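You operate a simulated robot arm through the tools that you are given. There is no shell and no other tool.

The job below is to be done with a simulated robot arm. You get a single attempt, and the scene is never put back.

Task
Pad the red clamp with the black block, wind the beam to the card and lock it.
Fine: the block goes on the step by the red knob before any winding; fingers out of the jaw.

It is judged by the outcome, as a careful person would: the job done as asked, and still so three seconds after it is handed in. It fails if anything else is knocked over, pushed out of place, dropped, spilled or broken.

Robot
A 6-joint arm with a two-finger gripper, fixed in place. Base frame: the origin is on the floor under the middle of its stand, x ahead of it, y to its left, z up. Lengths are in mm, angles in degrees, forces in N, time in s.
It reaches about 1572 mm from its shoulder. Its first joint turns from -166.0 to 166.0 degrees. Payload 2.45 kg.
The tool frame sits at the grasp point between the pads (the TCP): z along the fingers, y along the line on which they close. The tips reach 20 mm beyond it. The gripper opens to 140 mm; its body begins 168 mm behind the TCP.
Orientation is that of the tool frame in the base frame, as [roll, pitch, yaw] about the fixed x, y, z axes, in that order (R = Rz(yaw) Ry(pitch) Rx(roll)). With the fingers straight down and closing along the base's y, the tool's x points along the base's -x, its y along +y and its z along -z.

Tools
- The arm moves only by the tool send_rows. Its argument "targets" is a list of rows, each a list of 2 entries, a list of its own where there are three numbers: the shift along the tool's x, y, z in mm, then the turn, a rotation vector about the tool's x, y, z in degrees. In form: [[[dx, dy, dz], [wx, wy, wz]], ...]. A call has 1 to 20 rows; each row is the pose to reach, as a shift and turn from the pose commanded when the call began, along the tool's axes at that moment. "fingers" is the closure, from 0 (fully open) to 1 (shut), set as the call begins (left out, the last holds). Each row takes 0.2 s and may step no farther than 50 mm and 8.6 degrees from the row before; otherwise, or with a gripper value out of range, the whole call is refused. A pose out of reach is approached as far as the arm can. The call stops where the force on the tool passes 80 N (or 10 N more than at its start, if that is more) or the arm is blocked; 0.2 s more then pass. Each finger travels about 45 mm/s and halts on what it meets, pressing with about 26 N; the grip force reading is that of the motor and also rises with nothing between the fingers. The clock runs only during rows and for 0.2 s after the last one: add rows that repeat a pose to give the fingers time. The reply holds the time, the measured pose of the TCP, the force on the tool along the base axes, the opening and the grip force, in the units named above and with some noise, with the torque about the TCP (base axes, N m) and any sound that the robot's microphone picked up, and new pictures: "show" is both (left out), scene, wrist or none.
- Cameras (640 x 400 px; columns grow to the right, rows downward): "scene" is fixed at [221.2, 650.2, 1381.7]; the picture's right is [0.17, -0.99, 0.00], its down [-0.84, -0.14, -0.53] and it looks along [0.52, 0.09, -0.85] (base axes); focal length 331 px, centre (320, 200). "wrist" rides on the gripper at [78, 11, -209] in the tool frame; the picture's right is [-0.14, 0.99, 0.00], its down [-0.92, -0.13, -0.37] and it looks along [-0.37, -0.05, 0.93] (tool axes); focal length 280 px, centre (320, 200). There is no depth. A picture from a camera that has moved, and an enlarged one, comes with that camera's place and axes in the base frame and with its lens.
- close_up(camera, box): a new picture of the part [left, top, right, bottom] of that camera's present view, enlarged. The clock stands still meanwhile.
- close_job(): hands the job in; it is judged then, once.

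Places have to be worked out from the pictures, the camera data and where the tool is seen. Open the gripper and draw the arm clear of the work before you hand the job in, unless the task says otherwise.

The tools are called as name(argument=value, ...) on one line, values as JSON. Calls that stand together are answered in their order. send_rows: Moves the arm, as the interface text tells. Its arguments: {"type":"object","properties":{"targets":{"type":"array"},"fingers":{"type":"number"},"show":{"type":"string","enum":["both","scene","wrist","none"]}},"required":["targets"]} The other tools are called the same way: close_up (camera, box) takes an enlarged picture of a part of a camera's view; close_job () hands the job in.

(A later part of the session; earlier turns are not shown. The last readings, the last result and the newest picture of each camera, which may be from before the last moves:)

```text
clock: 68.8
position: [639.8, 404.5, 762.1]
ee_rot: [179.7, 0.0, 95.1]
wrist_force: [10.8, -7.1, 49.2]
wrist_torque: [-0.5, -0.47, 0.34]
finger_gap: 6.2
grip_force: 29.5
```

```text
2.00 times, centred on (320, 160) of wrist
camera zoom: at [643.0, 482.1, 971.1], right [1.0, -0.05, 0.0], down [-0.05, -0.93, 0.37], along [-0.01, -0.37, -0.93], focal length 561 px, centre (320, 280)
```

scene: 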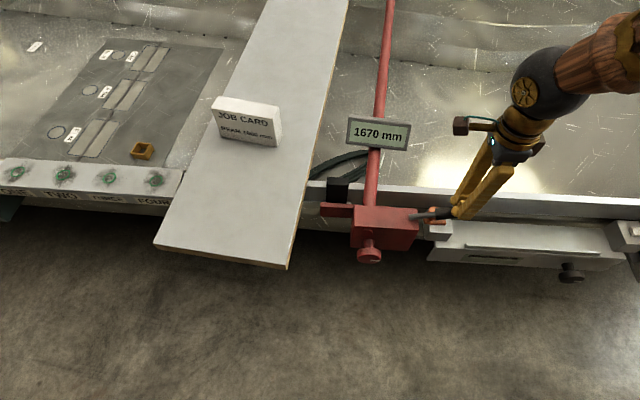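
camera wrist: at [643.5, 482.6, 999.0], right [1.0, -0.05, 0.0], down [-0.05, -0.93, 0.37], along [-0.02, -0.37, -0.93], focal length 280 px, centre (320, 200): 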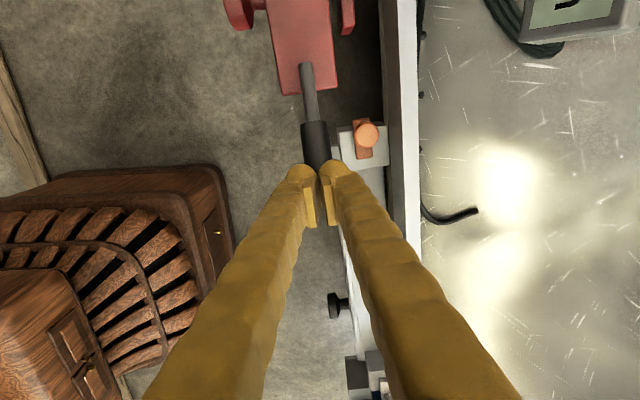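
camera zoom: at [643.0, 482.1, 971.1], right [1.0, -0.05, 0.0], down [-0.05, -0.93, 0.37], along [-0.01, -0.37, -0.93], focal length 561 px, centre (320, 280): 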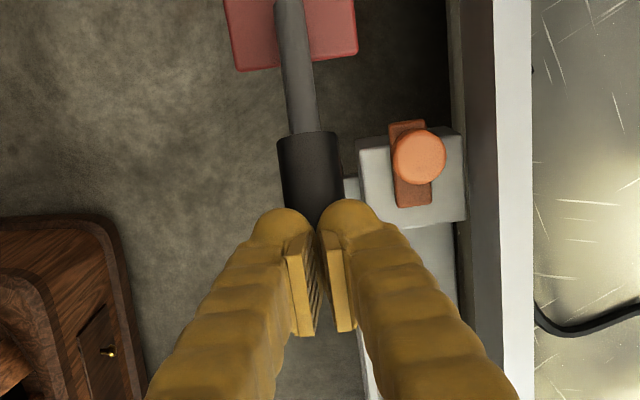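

The lever didn't give downward at ~50 N, so it seems to rest on a lower stop and would swing upward. I'll back off, regrip it and try lifting it along its arc, watching whether it follows.

send_rows(targets=[[[0, 0, -10], [0, 0, 0]], [[0, 0, -35], [0, 0, 0]], [[0, 0, -35], [0, 0, 0]]], show="none")

send_rows(targets=[[[0, 0, 0], [0, 0, 0]], [[10, 0, 0], [0, 0, 0]], [[14, 0, 0], [0, 0, 0]], [[14, 0, 0], [0, 0, 0]], [[14, 0, 30], [0, 0, 0]], [[14, 0, 55], [0, 0, 0]], [[14, 0, 70], [0, 0, 0]], [[14, 0, 70], [0, 0, 0]]], fingers=0.5, show="none")

close_up(camera="wrist", box=[220, 60, 420, 260])

```text
clock: 69.6
position: [637.4, 404.0, 797.0]
ee_rot: [180.0, 0.0, 95.1]
wrist_force: [0.1, 0.7, 0.6]
wrist_torque: [-0.01, -0.03, -0.01]
finger_gap: 0.1
grip_force: 28.9
```

```text
clock: 71.4
position: [636.8, 419.7, 724.9]
ee_rot: [179.9, -0.2, 95.1]
wrist_force: [0.3, 0.5, 0.0]
wrist_torque: [0.0, 0.02, 0.01]
finger_gap: 70.0
grip_force: 0.0
```

```text
2.00 times, centred on (320, 160) of wrist
camera zoom: at [640.4, 498.3, 934.1], right [1.0, -0.05, 0.0], down [-0.05, -0.93, 0.37], along [-0.02, -0.37, -0.93], focal length 561 px, centre (320, 280)
```

zoom: 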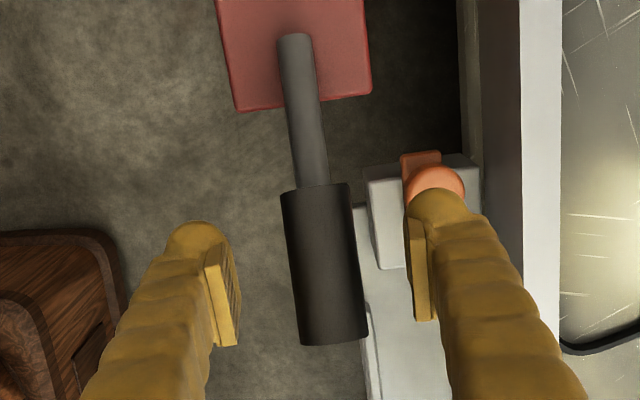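

send_rows(targets=[[[0, 2.2, 0], [0, 0, 0]], [[0, 2.2, 0], [0, 0, 0]], [[0, 2.2, 0], [0, 0, 0]], [[0, 2.2, 0], [0, 0, 0]], [[0, 2.2, 0], [0, 0, 0]], [[0, 2.2, 0], [0, 0, 0]]], fingers=1.0, show="none")

send_rows(targets=[[[0.6, 0, -1.5], [0, 0, 0]], [[1.2, 0, -3], [0, 0, 0]], [[1.8, 0, -4.5], [0, 0, 0]], [[2.5, 0, -6], [0, 0, 0]], [[3.2, 0, -7.5], [0, 0, 0]], [[3.9, 0, -9], [0, 0, 0]], [[4.6, 0, -10.5], [0, 0, 0]], [[5.3, 0, -12], [0, 0, 0]], [[6, 0, -14], [0, 0, 0]], [[6, 0, -14], [0, 0, 0]]])

close_up(camera="wrist", box=[220, 60, 420, 260])

close_up(camera="scene", box=[390, 170, 510, 250])

```text
clock: 72.8
position: [638.5, 420.0, 724.9]
ee_rot: [-180.0, 0.0, 95.1]
wrist_force: [-16.5, -1.4, -0.2]
wrist_torque: [-0.01, 0.12, 0.16]
finger_gap: 25.9
grip_force: 45.1
```

```text
clock: 75.0
position: [638.4, 425.0, 739.3]
ee_rot: [180.0, 0.0, 95.1]
wrist_force: [-38.1, -23.4, -6.6]
wrist_torque: [-1.42, 0.17, 0.55]
finger_gap: 26.0
grip_force: 45.4
camera wrist: at [642.5, 503.3, 947.9], right [1.0, -0.05, 0.0], down [-0.05, -0.93, 0.37], along [-0.02, -0.37, -0.93], focal length 280 px, centre (320, 200)
```

scene: 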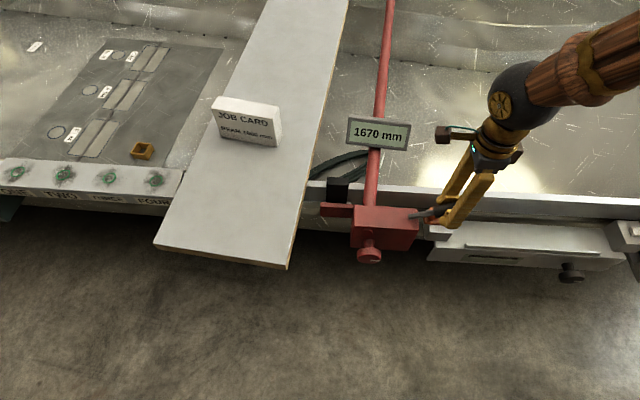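
wrist: 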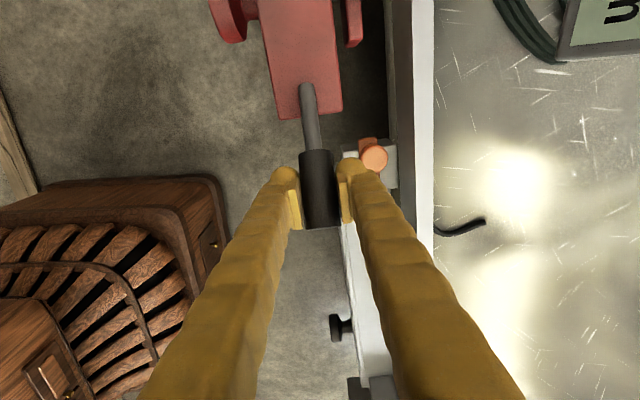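

```text
2.00 times, centred on (320, 160) of wrist
camera zoom: at [642.5, 503.3, 947.9], right [1.0, -0.05, 0.0], down [-0.05, -0.93, 0.37], along [-0.02, -0.37, -0.93], focal length 561 px, centre (320, 280)
```

zoom: 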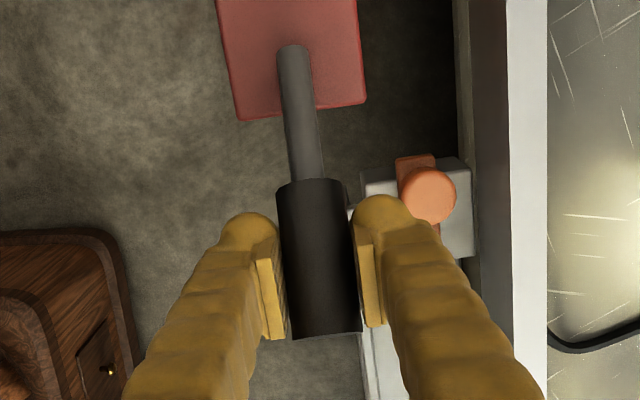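

```text
5.00 times, centred on (450, 210) of scene
camera zoom: at [221.2, 650.2, 1381.7], right [0.17, -0.99, 0.0], down [-0.84, -0.14, -0.53], along [0.52, 0.09, -0.85], focal length 1656 px, centre (-330, 150)
```

zoom: 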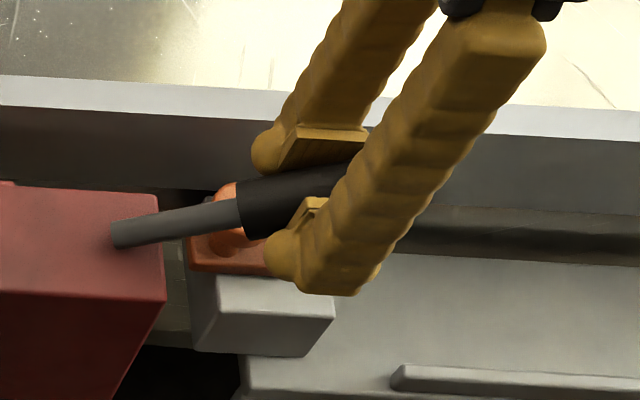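

The lever follows upward: it rests on its lower stop now and can be raised. Since the knob was stuck with the lever down, down looks like "locked". I'll carry the lever further up its arc (pivot near y 505, z 690) to about 60°.

send_rows(targets=[[[2, 0, -3], [0, 0, 0]], [[4, 0, -6], [0, 0, 0]], [[6, 0, -8.6], [0, 0, 0]], [[8, 0, -11.1], [0, 0, 0]], [[10.1, 0, -13.5], [0, 0, 0]], [[12.3, 0, -15.9], [0, 0, 0]], [[14.6, 0, -18.2], [0, 0, 0]], [[17, 0, -20.4], [0, 0, 0]], [[19.4, 0, -22.5], [0, 0, 0]], [[21.9, 0, -24.6], [0, 0, 0]], [[24.5, 0, -26.5], [0, 0, 0]], [[27.2, 0, -28.4], [0, 0, 0]], [[29.9, 0, -30.2], [0, 0, 0]], [[32.7, 0, -31.8], [0, 0, 0]], [[32.7, 0, -31.8], [0, 0, 0]]])

close_up(camera="wrist", box=[220, 60, 420, 260])

close_up(camera="scene", box=[390, 170, 510, 250])

```text
clock: 78.2
position: [634.8, 456.4, 770.3]
ee_rot: [-180.0, 0.0, 95.1]
wrist_force: [-52.8, -14.8, -8.4]
wrist_torque: [-1.16, 0.4, 0.27]
finger_gap: 26.1
grip_force: 45.1
camera wrist: at [639.5, 535.2, 979.0], right [1.0, -0.05, 0.0], down [-0.05, -0.93, 0.37], along [-0.02, -0.37, -0.93], focal length 280 px, centre (320, 200)
```

scene: 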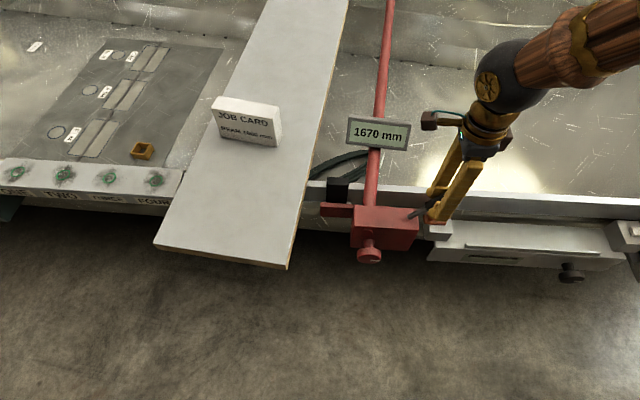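
wrist: 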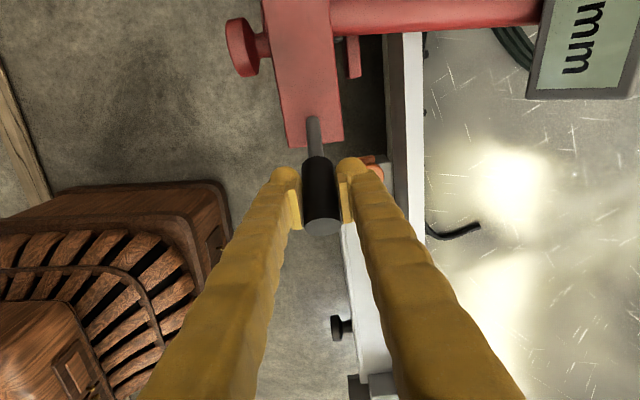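

```text
2.00 times, centred on (320, 160) of wrist
camera zoom: at [639.5, 535.2, 979.0], right [1.0, -0.05, 0.0], down [-0.05, -0.93, 0.37], along [-0.02, -0.37, -0.93], focal length 561 px, centre (320, 280)
```

zoom: 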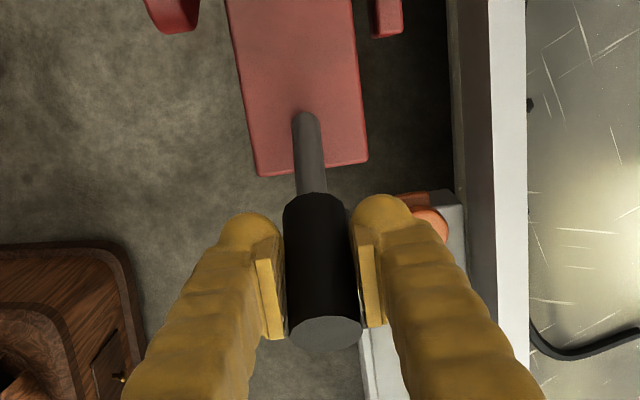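

```text
5.00 times, centred on (450, 210) of scene
camera zoom: at [221.2, 650.2, 1381.7], right [0.17, -0.99, 0.0], down [-0.84, -0.14, -0.53], along [0.52, 0.09, -0.85], focal length 1656 px, centre (-330, 150)
```

zoom: 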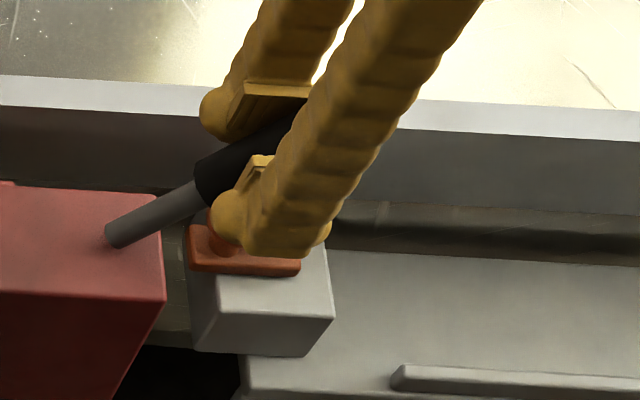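

The lever is rising smoothly to about 60°. I'll relieve the side load by 1.5 mm and continue to about 84°, checking for a stop.

send_rows(targets=[[[0, -1.5, 0], [0, 0, 0]], [[2.8, -1.5, -1.6], [0, 0, 0]], [[5.7, -1.5, -3.1], [0, 0, 0]], [[8.7, -1.5, -4.5], [0, 0, 0]], [[11.7, -1.5, -5.7], [0, 0, 0]], [[14.7, -1.5, -6.9], [0, 0, 0]], [[17.8, -1.5, -7.9], [0, 0, 0]], [[20.9, -1.5, -8.8], [0, 0, 0]], [[24, -1.5, -9.7], [0, 0, 0]], [[27.2, -1.5, -10.4], [0, 0, 0]], [[30.4, -1.5, -11.1], [0, 0, 0]], [[33.6, -1.5, -11.6], [0, 0, 0]], [[36.8, -1.5, -12], [0, 0, 0]], [[36.8, -1.5, -12], [0, 0, 0]]])

close_up(camera="wrist", box=[220, 60, 420, 260])

close_up(camera="scene", box=[390, 170, 510, 250])

```text
clock: 81.2
position: [631.8, 495.2, 783.2]
ee_rot: [180.0, -0.1, 95.1]
wrist_force: [-32.1, -18.2, 2.2]
wrist_torque: [-1.31, 0.19, -0.14]
finger_gap: 26.7
grip_force: 44.6
camera wrist: at [635.7, 572.7, 992.3], right [1.0, -0.05, 0.0], down [-0.05, -0.93, 0.37], along [-0.02, -0.37, -0.93], focal length 280 px, centre (320, 200)
```

scene: 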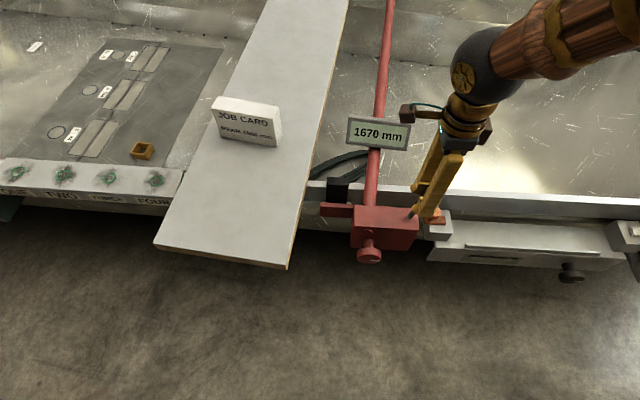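
wrist: 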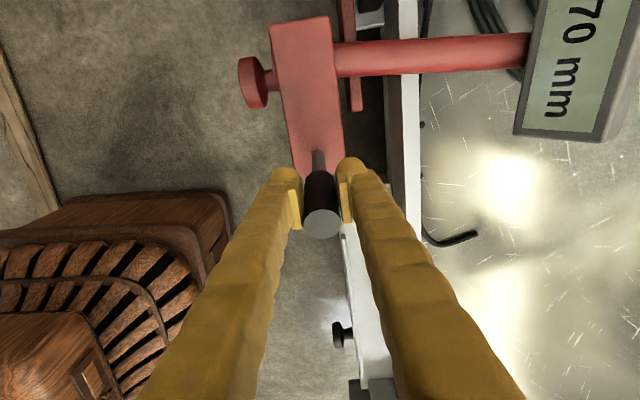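

```text
2.00 times, centred on (320, 160) of wrist
camera zoom: at [635.7, 572.7, 992.3], right [1.0, -0.05, 0.0], down [-0.05, -0.93, 0.37], along [-0.02, -0.37, -0.93], focal length 561 px, centre (320, 280)
```

zoom: 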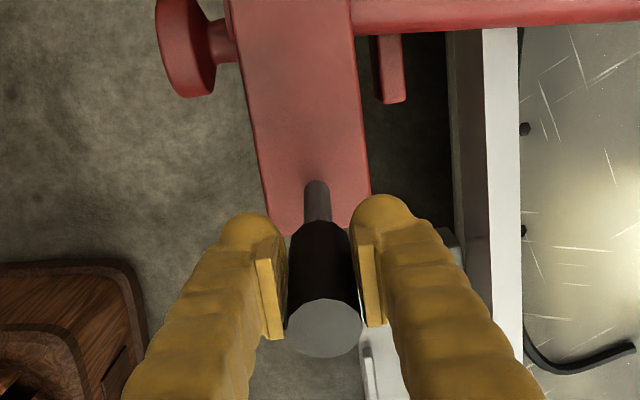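

```text
5.00 times, centred on (450, 210) of scene
camera zoom: at [221.2, 650.2, 1381.7], right [0.17, -0.99, 0.0], down [-0.84, -0.14, -0.53], along [0.52, 0.09, -0.85], focal length 1656 px, centre (-330, 150)
```

zoom: 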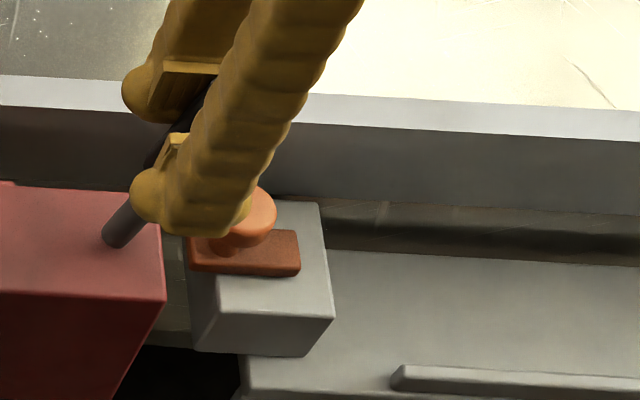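

The lever is at about 76° with only friction resistance. I'll continue to about 95° to see if there is an upper stop.

send_rows(targets=[[[3, -0.8, -0.4], [0, 0, 0]], [[6, -0.8, -0.6], [0, 0, 0]], [[9, -0.8, -0.7], [0, 0, 0]], [[12, -0.8, -0.8], [0, 0, 0]], [[15, -0.8, -0.7], [0, 0, 0]], [[18, -0.8, -0.5], [0, 0, 0]], [[20, -0.8, -0.2], [0, 0, 0]], [[20, -0.8, -0.2], [0, 0, 0]]])

close_up(camera="wrist", box=[220, 60, 420, 260])

close_up(camera="scene", box=[390, 150, 510, 250])

```text
clock: 83.0
position: [630.7, 512.8, 784.6]
ee_rot: [179.8, -0.2, 95.1]
wrist_force: [18.2, -7.9, 20.8]
wrist_torque: [-1.03, -0.26, 0.16]
finger_gap: 26.6
grip_force: 44.9
camera wrist: at [633.0, 592.0, 993.5], right [1.0, -0.05, 0.0], down [-0.05, -0.93, 0.37], along [-0.01, -0.37, -0.93], focal length 280 px, centre (320, 200)
```

scene: 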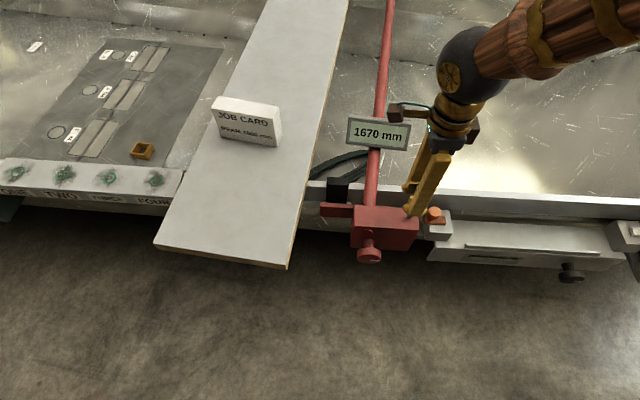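
wrist: 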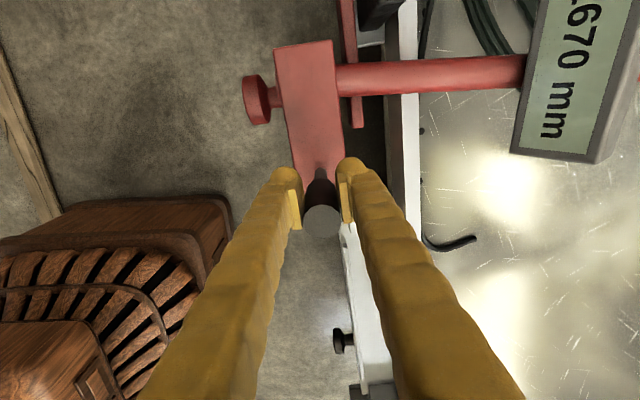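

```text
2.00 times, centred on (320, 160) of wrist
camera zoom: at [633.0, 592.0, 993.5], right [1.0, -0.05, 0.0], down [-0.05, -0.93, 0.37], along [-0.01, -0.37, -0.93], focal length 561 px, centre (320, 280)
```

zoom: 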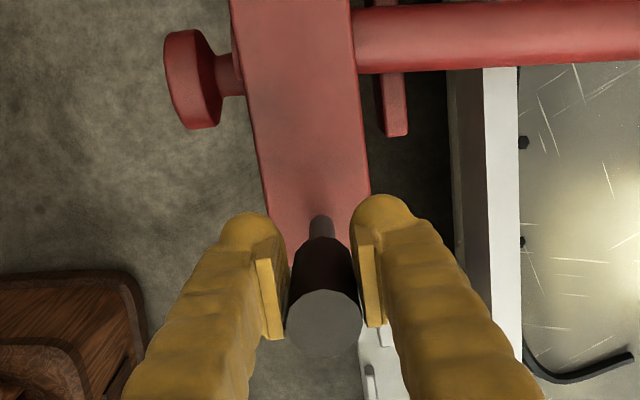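

```text
4.00 times, centred on (450, 200) of scene
camera zoom: at [221.2, 650.2, 1381.7], right [0.17, -0.99, 0.0], down [-0.84, -0.14, -0.53], along [0.52, 0.09, -0.85], focal length 1325 px, centre (-200, 200)
```

zoom: 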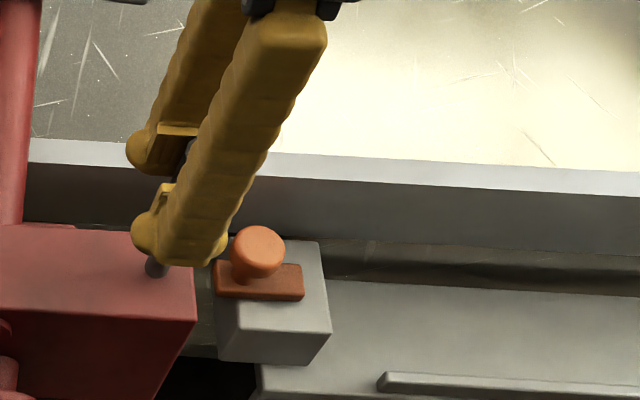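

The lever stands at about 88°. I'll nudge 6 mm further to see whether it stops or passes vertical.

send_rows(targets=[[[2, 0, 0], [0, 0, 0]], [[4, 0, 0.2], [0, 0, 0]], [[6, 0, 0.3], [0, 0, 0]], [[8, 0, 0.5], [0, 0, 0]], [[8, 0, 0.5], [0, 0, 0]]], show="none")

close_up(camera="wrist", box=[220, 60, 420, 260])

```text
clock: 84.2
position: [630.0, 520.3, 781.5]
ee_rot: [180.0, -0.1, 95.1]
wrist_force: [25.3, -6.9, -5.6]
wrist_torque: [0.46, -0.14, 0.33]
finger_gap: 25.6
grip_force: 45.1
```

```text
2.00 times, centred on (320, 160) of wrist
camera zoom: at [632.8, 599.9, 990.5], right [1.0, -0.05, 0.0], down [-0.05, -0.93, 0.37], along [-0.02, -0.37, -0.93], focal length 561 px, centre (320, 280)
```

zoom: 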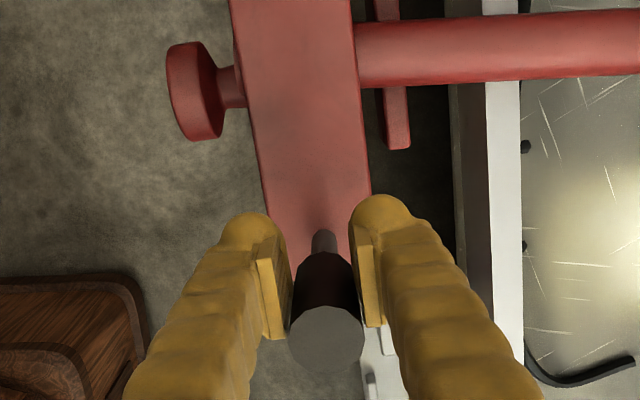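

The lever has hit its upper stop at about 88–90°. I'll release it and check that it stays up.

send_rows(targets=[[[-4, 0, 0], [0, 0, 0]], [[-6, 0, 0], [0, 0, 0]], [[-6, 0, 0], [0, 0, 0]]], show="none")

send_rows(targets=[[[0, 0, 0], [0, 0, 0]], [[0, 0, 0], [0, 0, 0]], [[0, 0, 0], [0, 0, 0]], [[0, 0, 0], [0, 0, 0]]], fingers=0.5)

close_up(camera="wrist", box=[220, 60, 420, 260])

```text
clock: 85.0
position: [629.0, 515.8, 782.7]
ee_rot: [180.0, -0.1, 95.1]
wrist_force: [24.2, 20.6, -3.8]
wrist_torque: [1.61, 0.02, 0.41]
finger_gap: 25.4
grip_force: 44.9
```

```text
clock: 86.0
position: [630.0, 515.2, 782.0]
ee_rot: [179.8, -0.1, 95.0]
wrist_force: [-0.4, -0.3, 0.2]
wrist_torque: [0.02, -0.01, 0.01]
finger_gap: 70.3
grip_force: 0.0
camera wrist: at [632.8, 594.2, 991.1], right [1.0, -0.05, 0.0], down [-0.05, -0.93, 0.37], along [-0.02, -0.37, -0.93], focal length 280 px, centre (320, 200)
```

scene: 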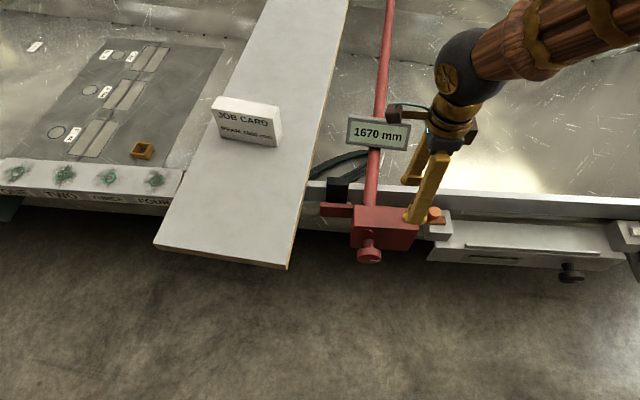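
wrist: 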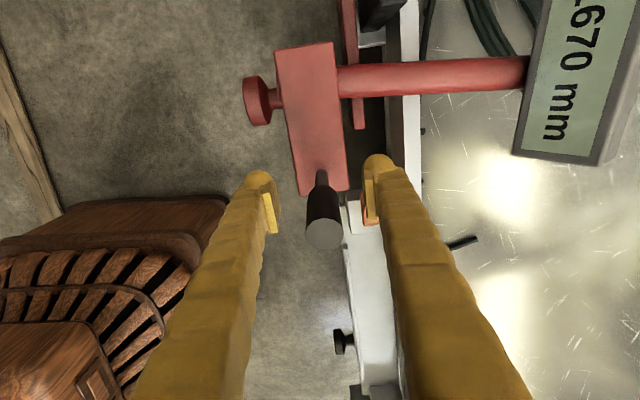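

```text
2.00 times, centred on (320, 160) of wrist
camera zoom: at [632.8, 594.2, 991.1], right [1.0, -0.05, 0.0], down [-0.05, -0.93, 0.37], along [-0.02, -0.37, -0.93], focal length 561 px, centre (320, 280)
```

zoom: 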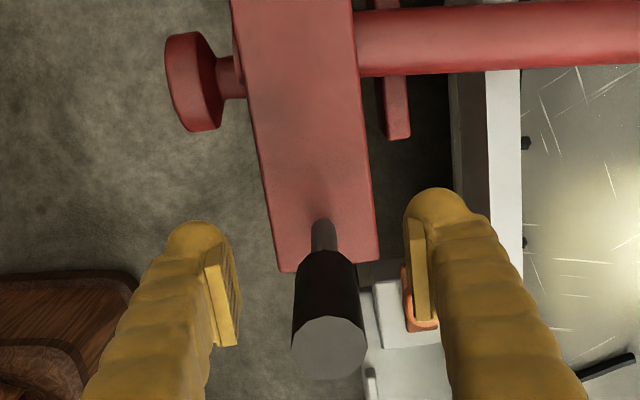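

The lever stays up on its own. I'll rise, turn the tool back to its earlier heading above the knob, and retry the knob.

send_rows(targets=[[[0, 0, -20], [0, 0, 0]], [[0, 0, -60], [0, 0, 0]], [[0, 0, -100], [0, 0, 0]], [[7, -6, -100], [0, 0, -8.2]], [[14, -12, -100], [0, 0, -16.4]], [[21, -18, -100], [0, 0, -24.6]], [[28, -24, -100], [0, 0, -32.8]], [[35, -30, -100], [0, 0, -41]], [[42, -36, -100], [0, 0, -49.2]], [[49, -42, -100], [0, 0, -57.4]], [[56, -48, -100], [0, 0, -65.6]], [[63, -54, -100], [0, 0, -73.8]], [[70, -60, -100], [0, 0, -82]], [[75.7, -66.5, -100], [0, 0, -90]], [[75.7, -66.5, -60], [0, 0, -90]], [[75.7, -66.5, -20], [0, 0, -90]], [[75.7, -66.5, -20], [0, 0, -90]]], fingers=0.14)

close_up(camera="wrist", box=[200, 50, 440, 240])

```text
clock: 89.6
position: [557.1, 585.3, 803.1]
ee_rot: [179.8, 0.1, -174.9]
wrist_force: [-0.5, 0.3, -0.1]
wrist_torque: [0.0, 0.01, -0.01]
finger_gap: 120.5
grip_force: 0.3
camera wrist: at [477.9, 589.1, 1011.6], right [0.05, 1.0, 0.0], down [0.93, -0.05, 0.37], along [0.37, -0.02, -0.93], focal length 280 px, centre (320, 200)
```

scene: 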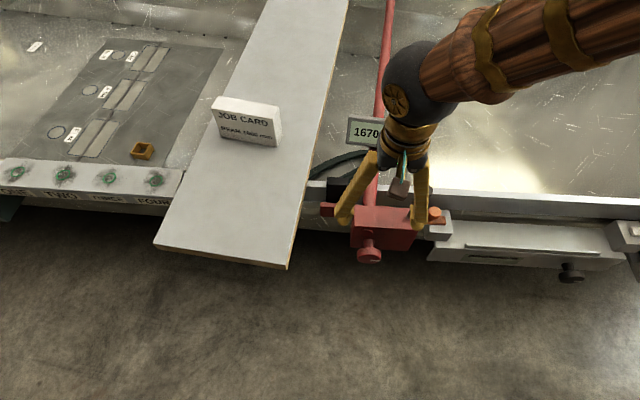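
wrist: 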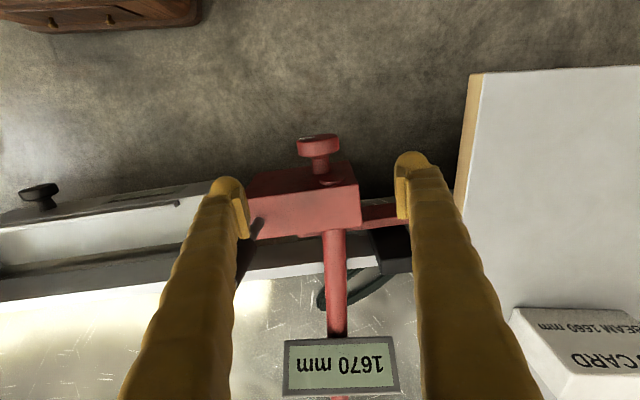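

```text
2.11 times, centred on (320, 145) of wrist
camera zoom: at [477.9, 589.1, 1011.6], right [0.05, 1.0, 0.0], down [0.93, -0.05, 0.37], along [0.37, -0.02, -0.93], focal length 590 px, centre (320, 316)
```

zoom: 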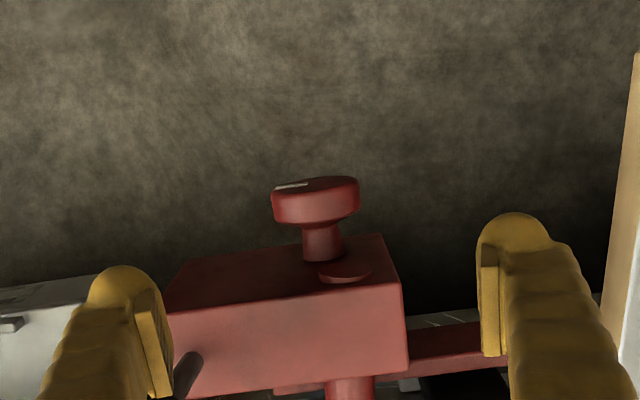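

I'll lower the open fingers around the knob again.

send_rows(targets=[[[0, -1.6, 45], [0, 0, 0]], [[0, -1.6, 90], [0, 0, 0]], [[0, -1.6, 135], [0, 0, 0]], [[0, -1.6, 170], [0, 0, 0]], [[0, -1.6, 195.5], [0, 0, 0]], [[0, -1.6, 195.5], [0, 0, 0]]], show="none")

send_rows(targets=[[[0, 0, 0], [0, 0, 0]], [[0, 0, 0], [0, 0, 0]], [[0, 0, 0], [0, 0, 0]], [[0, 0, 0], [0, 0, 0]], [[0, 0, 0], [0, 0, 0]], [[0, 0, 0], [0, 0, 0]]], fingers=1.0)

close_up(camera="wrist", box=[270, 150, 370, 230])

```text
clock: 91.0
position: [556.8, 582.7, 608.1]
ee_rot: [179.9, 0.1, -174.9]
wrist_force: [0.5, 0.2, -0.1]
wrist_torque: [0.02, 0.04, 0.0]
finger_gap: 120.6
grip_force: 0.1
```

```text
clock: 92.4
position: [555.1, 583.2, 608.3]
ee_rot: [179.9, 0.2, -175.0]
wrist_force: [-5.8, 21.9, -4.2]
wrist_torque: [0.04, -0.06, 0.17]
finger_gap: 57.4
grip_force: 45.1
camera wrist: at [476.3, 587.0, 817.5], right [0.05, 1.0, 0.0], down [0.93, -0.05, 0.37], along [0.37, -0.02, -0.93], focal length 280 px, centre (320, 200)
```

scene: 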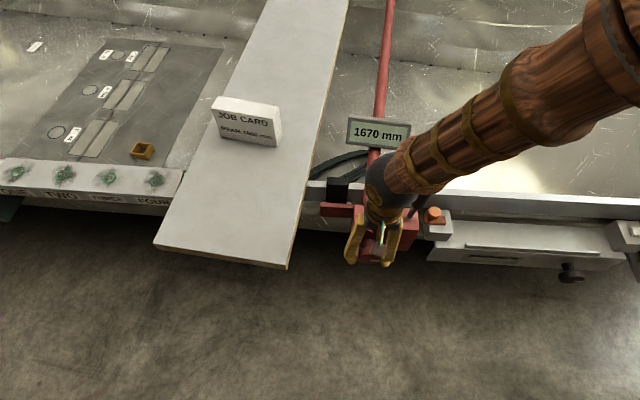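
wrist: 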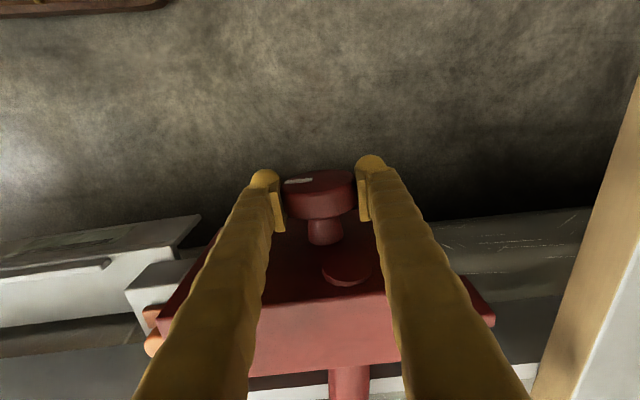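

```text
5.00 times, centred on (320, 190) of wrist
camera zoom: at [476.3, 587.0, 817.5], right [0.05, 1.0, 0.0], down [0.93, -0.05, 0.37], along [0.37, -0.02, -0.93], focal length 1402 px, centre (320, 250)
```

zoom: 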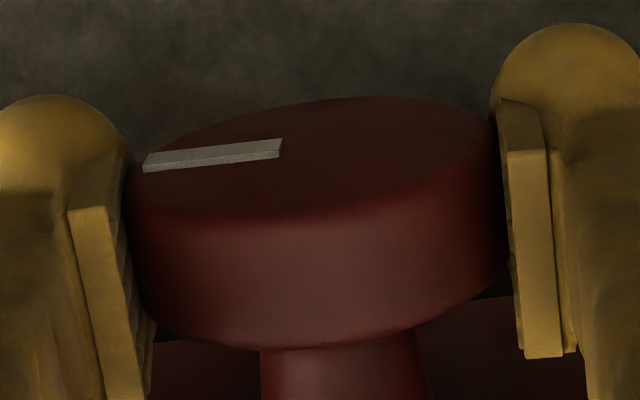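

Gripped with a small side load. With the lever up, I'll turn clockwise (from the front) by 25° and see if the knob follows now.

send_rows(targets=[[[0, 0.4, 0], [-2, 0, 0]], [[0, 0.4, 0], [-5, 0, 0]], [[0, 0.4, 0], [-10, 0, 0]], [[0, 0.4, 0], [-15, 0, 0]], [[0, 0.4, 0], [-20, 0, 0]], [[0, 0.4, 0], [-25, 0, 0]], [[0, 0.4, 0], [-25, 0, 0]]])

close_up(camera="wrist", box=[270, 150, 370, 230])

close_up(camera="scene", box=[335, 210, 435, 280])

close_up(camera="scene", box=[330, 100, 430, 160])

```text
clock: 94.0
position: [555.5, 584.4, 608.7]
ee_rot: [154.8, 0.2, -174.8]
wrist_force: [0.3, 27.3, 38.8]
wrist_torque: [-0.06, 0.41, -0.45]
finger_gap: 57.5
grip_force: 45.0
camera wrist: at [484.9, 498.7, 802.0], right [0.06, 0.91, 0.42], down [0.94, -0.19, 0.28], along [0.33, 0.38, -0.86], focal length 280 px, centre (320, 200)
```

scene: 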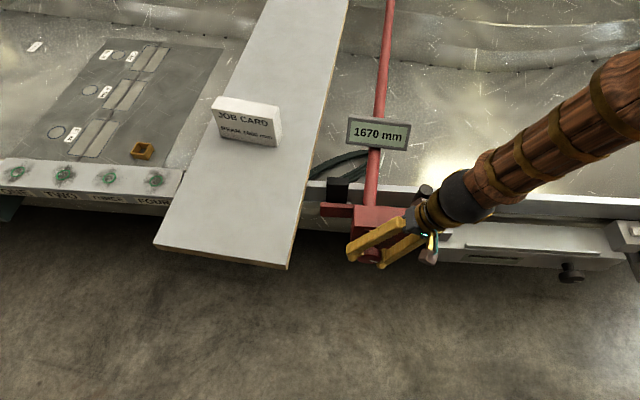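
wrist: 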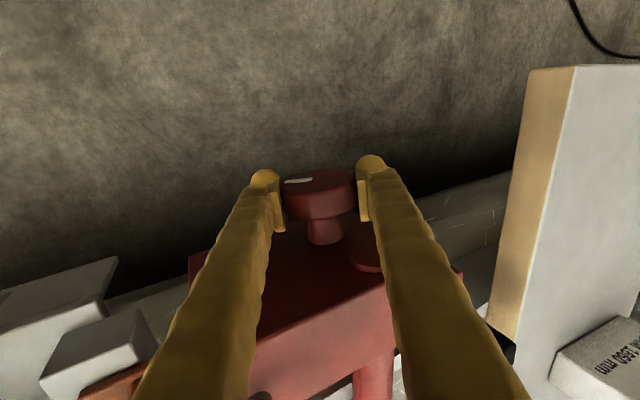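

```text
5.00 times, centred on (320, 190) of wrist
camera zoom: at [484.9, 498.7, 802.0], right [0.06, 0.91, 0.42], down [0.94, -0.19, 0.28], along [0.33, 0.38, -0.86], focal length 1402 px, centre (320, 250)
```

zoom: 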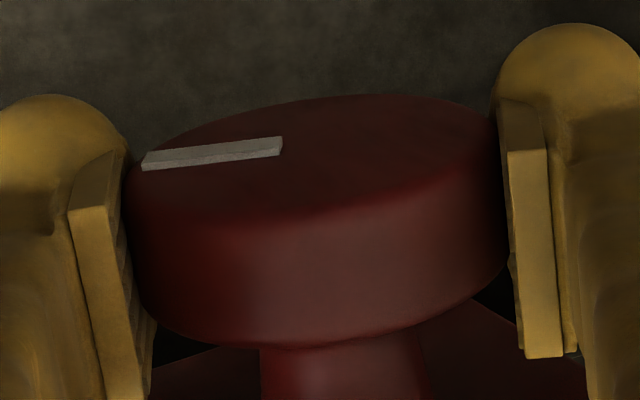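

```text
5.71 times, centred on (385, 245) of scene
camera zoom: at [221.2, 650.2, 1381.7], right [0.17, -0.99, 0.0], down [-0.84, -0.14, -0.53], along [0.52, 0.09, -0.85], focal length 1893 px, centre (-51, -57)
```

zoom: 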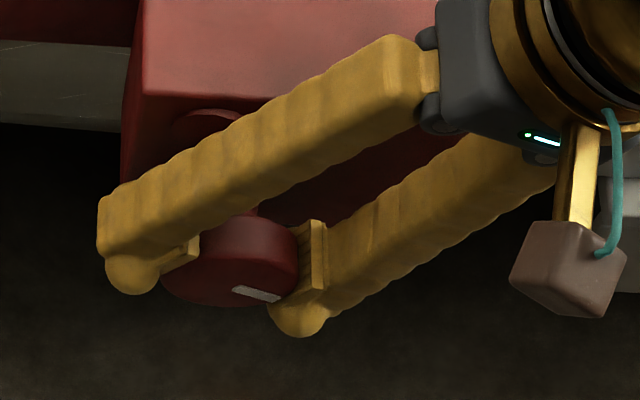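

```text
6.40 times, centred on (380, 130) of scene
camera zoom: at [221.2, 650.2, 1381.7], right [0.17, -0.99, 0.0], down [-0.84, -0.14, -0.53], along [0.52, 0.09, -0.85], focal length 2120 px, centre (-64, 648)
```

zoom: 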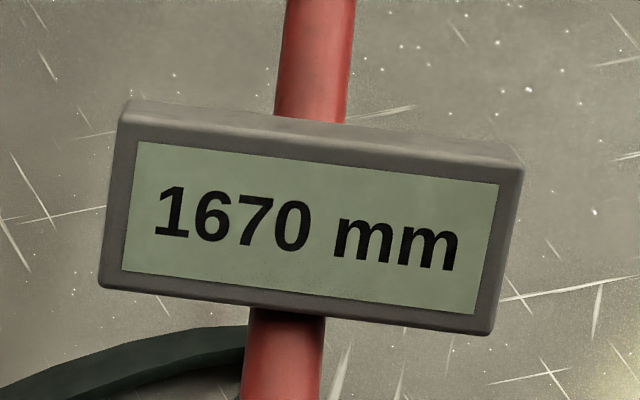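

The knob now follows: its mark turned with the fingers, so raising the lever unlocked it. Display still 1670; I'll continue clockwise to 40°.

send_rows(targets=[[[0, 0, 0], [-5, 0, 0]], [[0, 0, 0], [-10, 0, 0]], [[0, 0, 0], [-15, 0, 0]], [[0, 0, 0], [-15, 0, 0]]], show="none")

close_up(camera="scene", box=[310, 100, 470, 280])

```text
clock: 95.0
position: [555.8, 583.7, 607.7]
ee_rot: [139.8, 0.1, -174.8]
wrist_force: [-5.3, 47.4, 42.0]
wrist_torque: [-0.01, -0.22, 0.06]
finger_gap: 57.7
grip_force: 45.0
```

```text
2.22 times, centred on (390, 190) of scene
camera zoom: at [221.2, 650.2, 1381.7], right [0.17, -0.99, 0.0], down [-0.84, -0.14, -0.53], along [0.52, 0.09, -0.85], focal length 736 px, centre (164, 222)
```

zoom: 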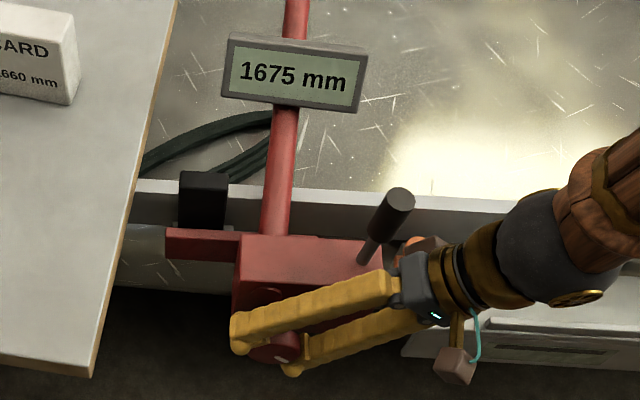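

The display reads 1675 after 40° clockwise, so I must wind counter-clockwise; it shows 5 mm steps. The force pattern says the knob axis is about 2 mm above my TCP, so I'll correct that and turn counter-clockwise 80°.

send_rows(targets=[[[0, 1.75, -1.15], [0, 0, 0]], [[0, 1.75, -1.15], [5, 0, 0]], [[0, 1.75, -1.15], [10, 0, 0]], [[0, 1.75, -1.15], [15, 0, 0]], [[0, 1.75, -1.15], [20, 0, 0]], [[0, 1.75, -1.15], [25, 0, 0]], [[0, 1.75, -1.15], [30, 0, 0]], [[0, 1.75, -1.15], [35, 0, 0]], [[0, 1.75, -1.15], [40, 0, 0]], [[0, 1.75, -1.15], [40, 0, 0]]], show="none")

close_up(camera="scene", box=[310, 100, 470, 280])

close_up(camera="wrist", box=[270, 150, 370, 230])

```text
clock: 97.2
position: [554.6, 583.7, 608.5]
ee_rot: [-180.0, 0.0, -174.9]
wrist_force: [-0.4, -31.0, -18.6]
wrist_torque: [0.19, -0.22, 0.03]
finger_gap: 57.9
grip_force: 45.0
```

```text
2.22 times, centred on (390, 190) of scene
camera zoom: at [221.2, 650.2, 1381.7], right [0.17, -0.99, 0.0], down [-0.84, -0.14, -0.53], along [0.52, 0.09, -0.85], focal length 736 px, centre (164, 222)
```

zoom: 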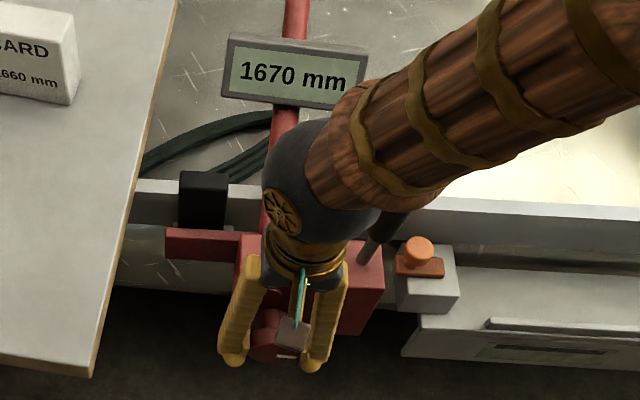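

```text
5.00 times, centred on (320, 190) of wrist
camera zoom: at [475.1, 587.9, 817.5], right [0.05, 1.0, 0.0], down [0.93, -0.04, 0.37], along [0.37, -0.02, -0.93], focal length 1402 px, centre (320, 250)
```

zoom: 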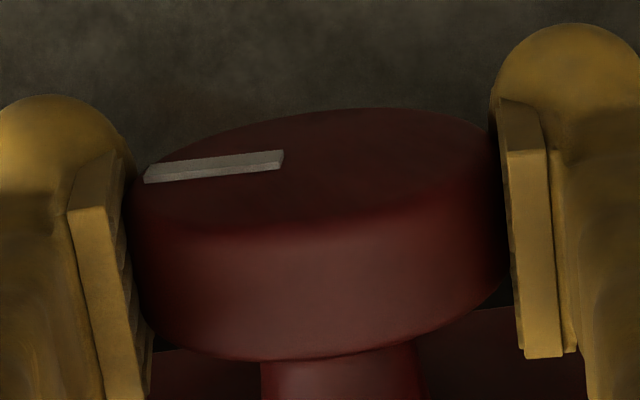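

Back at the start angle it reads 1670 again. I'll trim the side load and continue counter-clockwise another 40°.

send_rows(targets=[[[0, -0.5, 0], [0, 0, 0]], [[0, -0.5, 0], [5, 0, 0]], [[0, -0.5, 0], [10, 0, 0]], [[0, -0.5, 0], [15, 0, 0]], [[0, -0.5, 0], [20, 0, 0]], [[0, -0.5, 0], [25, 0, 0]], [[0, -0.5, 0], [30, 0, 0]], [[0, -0.5, 0], [35, 0, 0]], [[0, -0.5, 0], [40, 0, 0]], [[0, -0.5, 0], [40, 0, 0]]])

close_up(camera="scene", box=[310, 100, 470, 280])

close_up(camera="wrist", box=[270, 150, 370, 230])

```text
clock: 99.4
position: [556.9, 583.0, 609.3]
ee_rot: [-139.8, 0.1, -175.0]
wrist_force: [-34.3, -51.8, 38.9]
wrist_torque: [0.21, -0.84, -0.63]
finger_gap: 57.6
grip_force: 45.1
camera wrist: at [465.9, 719.0, 762.4], right [0.07, 0.77, -0.64], down [0.9, 0.22, 0.37], along [0.42, -0.6, -0.68], focal length 280 px, centre (320, 200)
```

scene: 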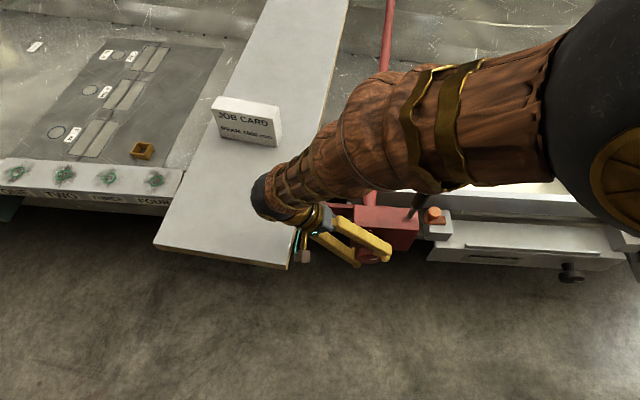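
wrist: 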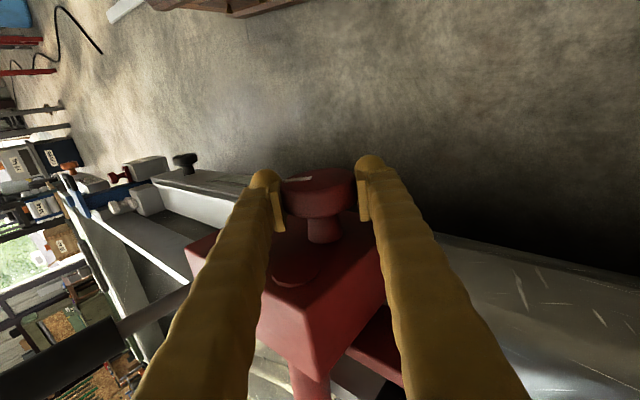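

```text
2.22 times, centred on (390, 190) of scene
camera zoom: at [221.2, 650.2, 1381.7], right [0.17, -0.99, 0.0], down [-0.84, -0.14, -0.53], along [0.52, 0.09, -0.85], focal length 736 px, centre (164, 222)
```

zoom: 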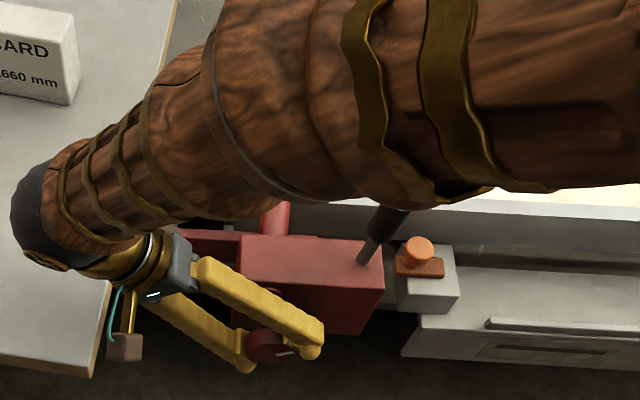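

```text
5.00 times, centred on (320, 190) of wrist
camera zoom: at [465.9, 719.0, 762.4], right [0.07, 0.77, -0.64], down [0.9, 0.22, 0.37], along [0.42, -0.6, -0.68], focal length 1402 px, centre (320, 250)
```

zoom: 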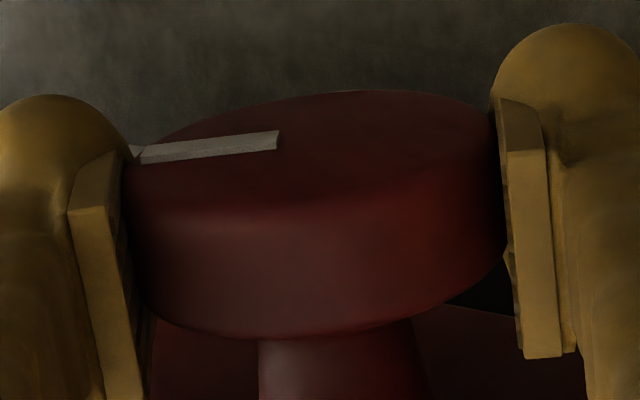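

The knob followed another 40°. I'll open the fingers slightly, swing the tool back to the other side around the knob, and read the display.

send_rows(targets=[[[0, 0, 0], [0, 0, 0]], [[0, 0, 0], [0, 0, 0]], [[0, 0, 0], [0, 0, 0]]], fingers=0.4, show="none")

send_rows(targets=[[[0, 0, 0], [-8, 0, 0]], [[0, 0, 0], [-16, 0, 0]], [[0, 0, 0], [-24, 0, 0]], [[0, 0, 0], [-32, 0, 0]], [[0, 0, 0], [-40, 0, 0]], [[0, 0, 0], [-48, 0, 0]], [[0, 0, 0], [-56, 0, 0]], [[0, 0, 0], [-64, 0, 0]], [[0, 0, 0], [-72, 0, 0]], [[0, 0, 0], [-80, 0, 0]], [[0, 0, 0], [-80, 0, 0]]])

close_up(camera="scene", box=[310, 100, 470, 280])

close_up(camera="wrist", box=[250, 140, 390, 250])

```text
clock: 100.2
position: [556.7, 585.1, 608.0]
ee_rot: [-140.0, 0.1, -174.9]
wrist_force: [-0.2, 0.5, -0.7]
wrist_torque: [0.01, -0.01, 0.02]
finger_gap: 84.1
grip_force: 0.0
```

```text
clock: 102.6
position: [557.8, 582.7, 608.0]
ee_rot: [139.8, 0.1, -175.0]
wrist_force: [0.8, -0.8, 0.0]
wrist_torque: [0.0, -0.01, 0.04]
finger_gap: 84.0
grip_force: 0.0
camera wrist: at [489.7, 451.0, 775.6], right [0.07, 0.77, 0.64], down [0.95, -0.25, 0.2], along [0.32, 0.59, -0.74], focal length 280 px, centre (320, 200)
```

scene: 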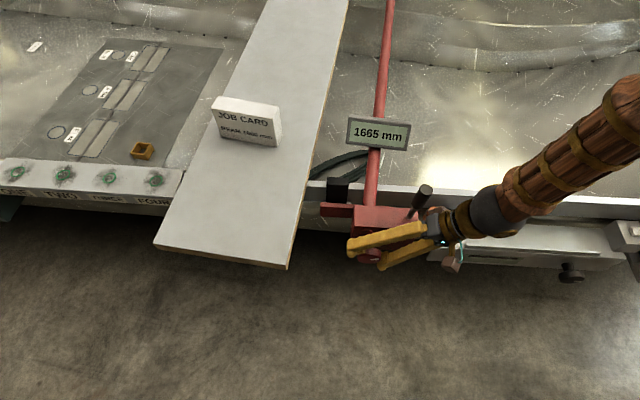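
wrist: 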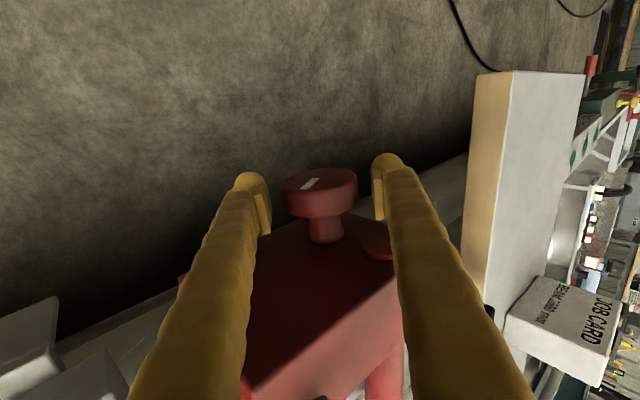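

```text
2.22 times, centred on (390, 190) of scene
camera zoom: at [221.2, 650.2, 1381.7], right [0.17, -0.99, 0.0], down [-0.84, -0.14, -0.53], along [0.52, 0.09, -0.85], focal length 736 px, centre (164, 222)
```

zoom: 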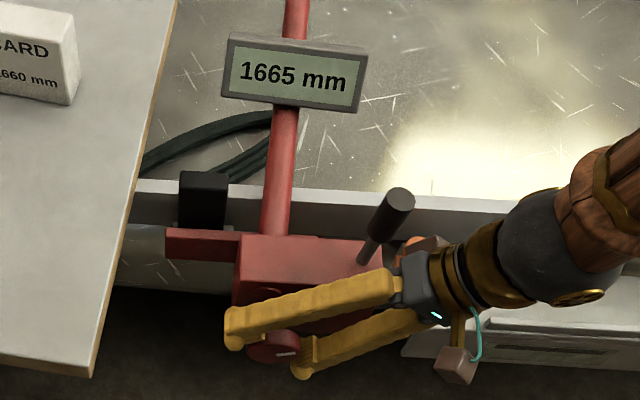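

```text
3.64 times, centred on (320, 195) of wrist
camera zoom: at [489.7, 451.0, 775.6], right [0.07, 0.77, 0.64], down [0.95, -0.25, 0.2], along [0.32, 0.59, -0.74], focal length 1020 px, centre (320, 218)
```

zoom: 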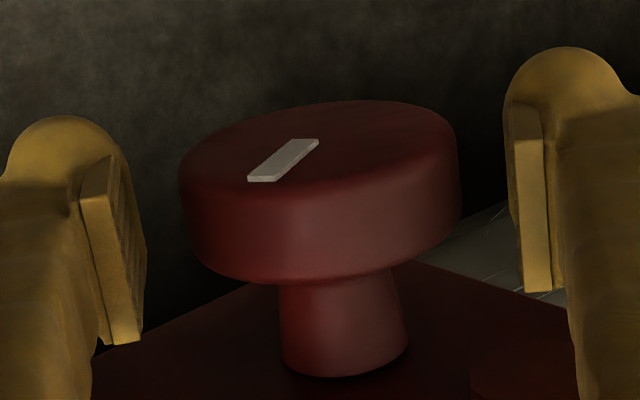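

1665 mm after 40° counter-clockwise, so roughly 40° turns about one 5 mm step. The lever is still up. I'll regrip here and go on counter-clockwise 25°, reading the display in between.

send_rows(targets=[[[0, 0, 0], [0, 0, 0]], [[0, 0, 0], [0, 0, 0]], [[0, 0, 0], [0, 0, 0]], [[0, 0, 0], [0, 0, 0]]], fingers=1.0, show="none")

send_rows(targets=[[[0, 0, 0], [5, 0, 0]], [[0, 0, 0], [10, 0, 0]], [[0, 0, 0], [15, 0, 0]], [[0, 0, 0], [20, 0, 0]], [[0, 0, 0], [25, 0, 0]], [[0, 0, 0], [25, 0, 0]]], show="none")

close_up(camera="scene", box=[310, 100, 470, 280])

close_up(camera="wrist", box=[250, 140, 390, 250])

```text
clock: 103.6
position: [557.0, 584.2, 608.7]
ee_rot: [140.0, 0.1, -174.9]
wrist_force: [-2.2, 8.5, 8.2]
wrist_torque: [0.07, -0.02, 0.03]
finger_gap: 57.4
grip_force: 45.2
```

```text
clock: 105.0
position: [556.7, 583.5, 608.3]
ee_rot: [165.0, 0.1, -174.9]
wrist_force: [19.6, -22.1, -10.4]
wrist_torque: [-0.04, -0.33, -0.09]
finger_gap: 57.2
grip_force: 44.7
```

```text
2.22 times, centred on (390, 190) of scene
camera zoom: at [221.2, 650.2, 1381.7], right [0.17, -0.99, 0.0], down [-0.84, -0.14, -0.53], along [0.52, 0.09, -0.85], focal length 736 px, centre (164, 222)
```

zoom: 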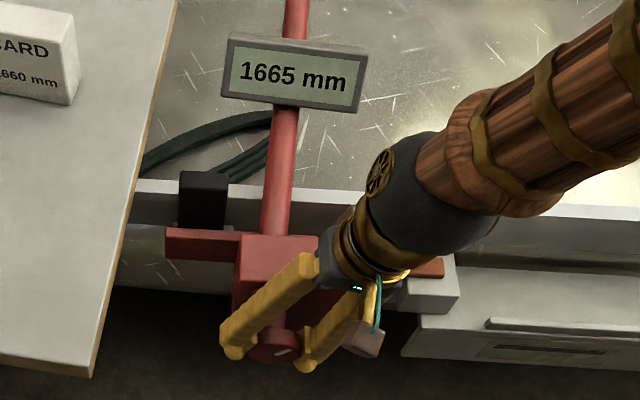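

```text
3.64 times, centred on (320, 195) of wrist
camera zoom: at [482.4, 533.6, 814.1], right [0.05, 0.96, 0.26], down [0.94, -0.14, 0.33], along [0.35, 0.22, -0.91], focal length 1020 px, centre (320, 218)
```

zoom: 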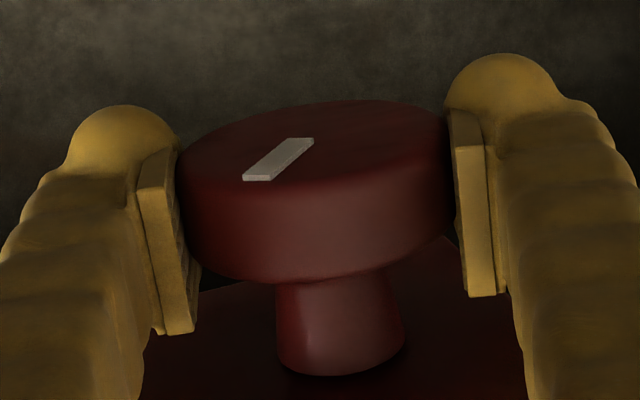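

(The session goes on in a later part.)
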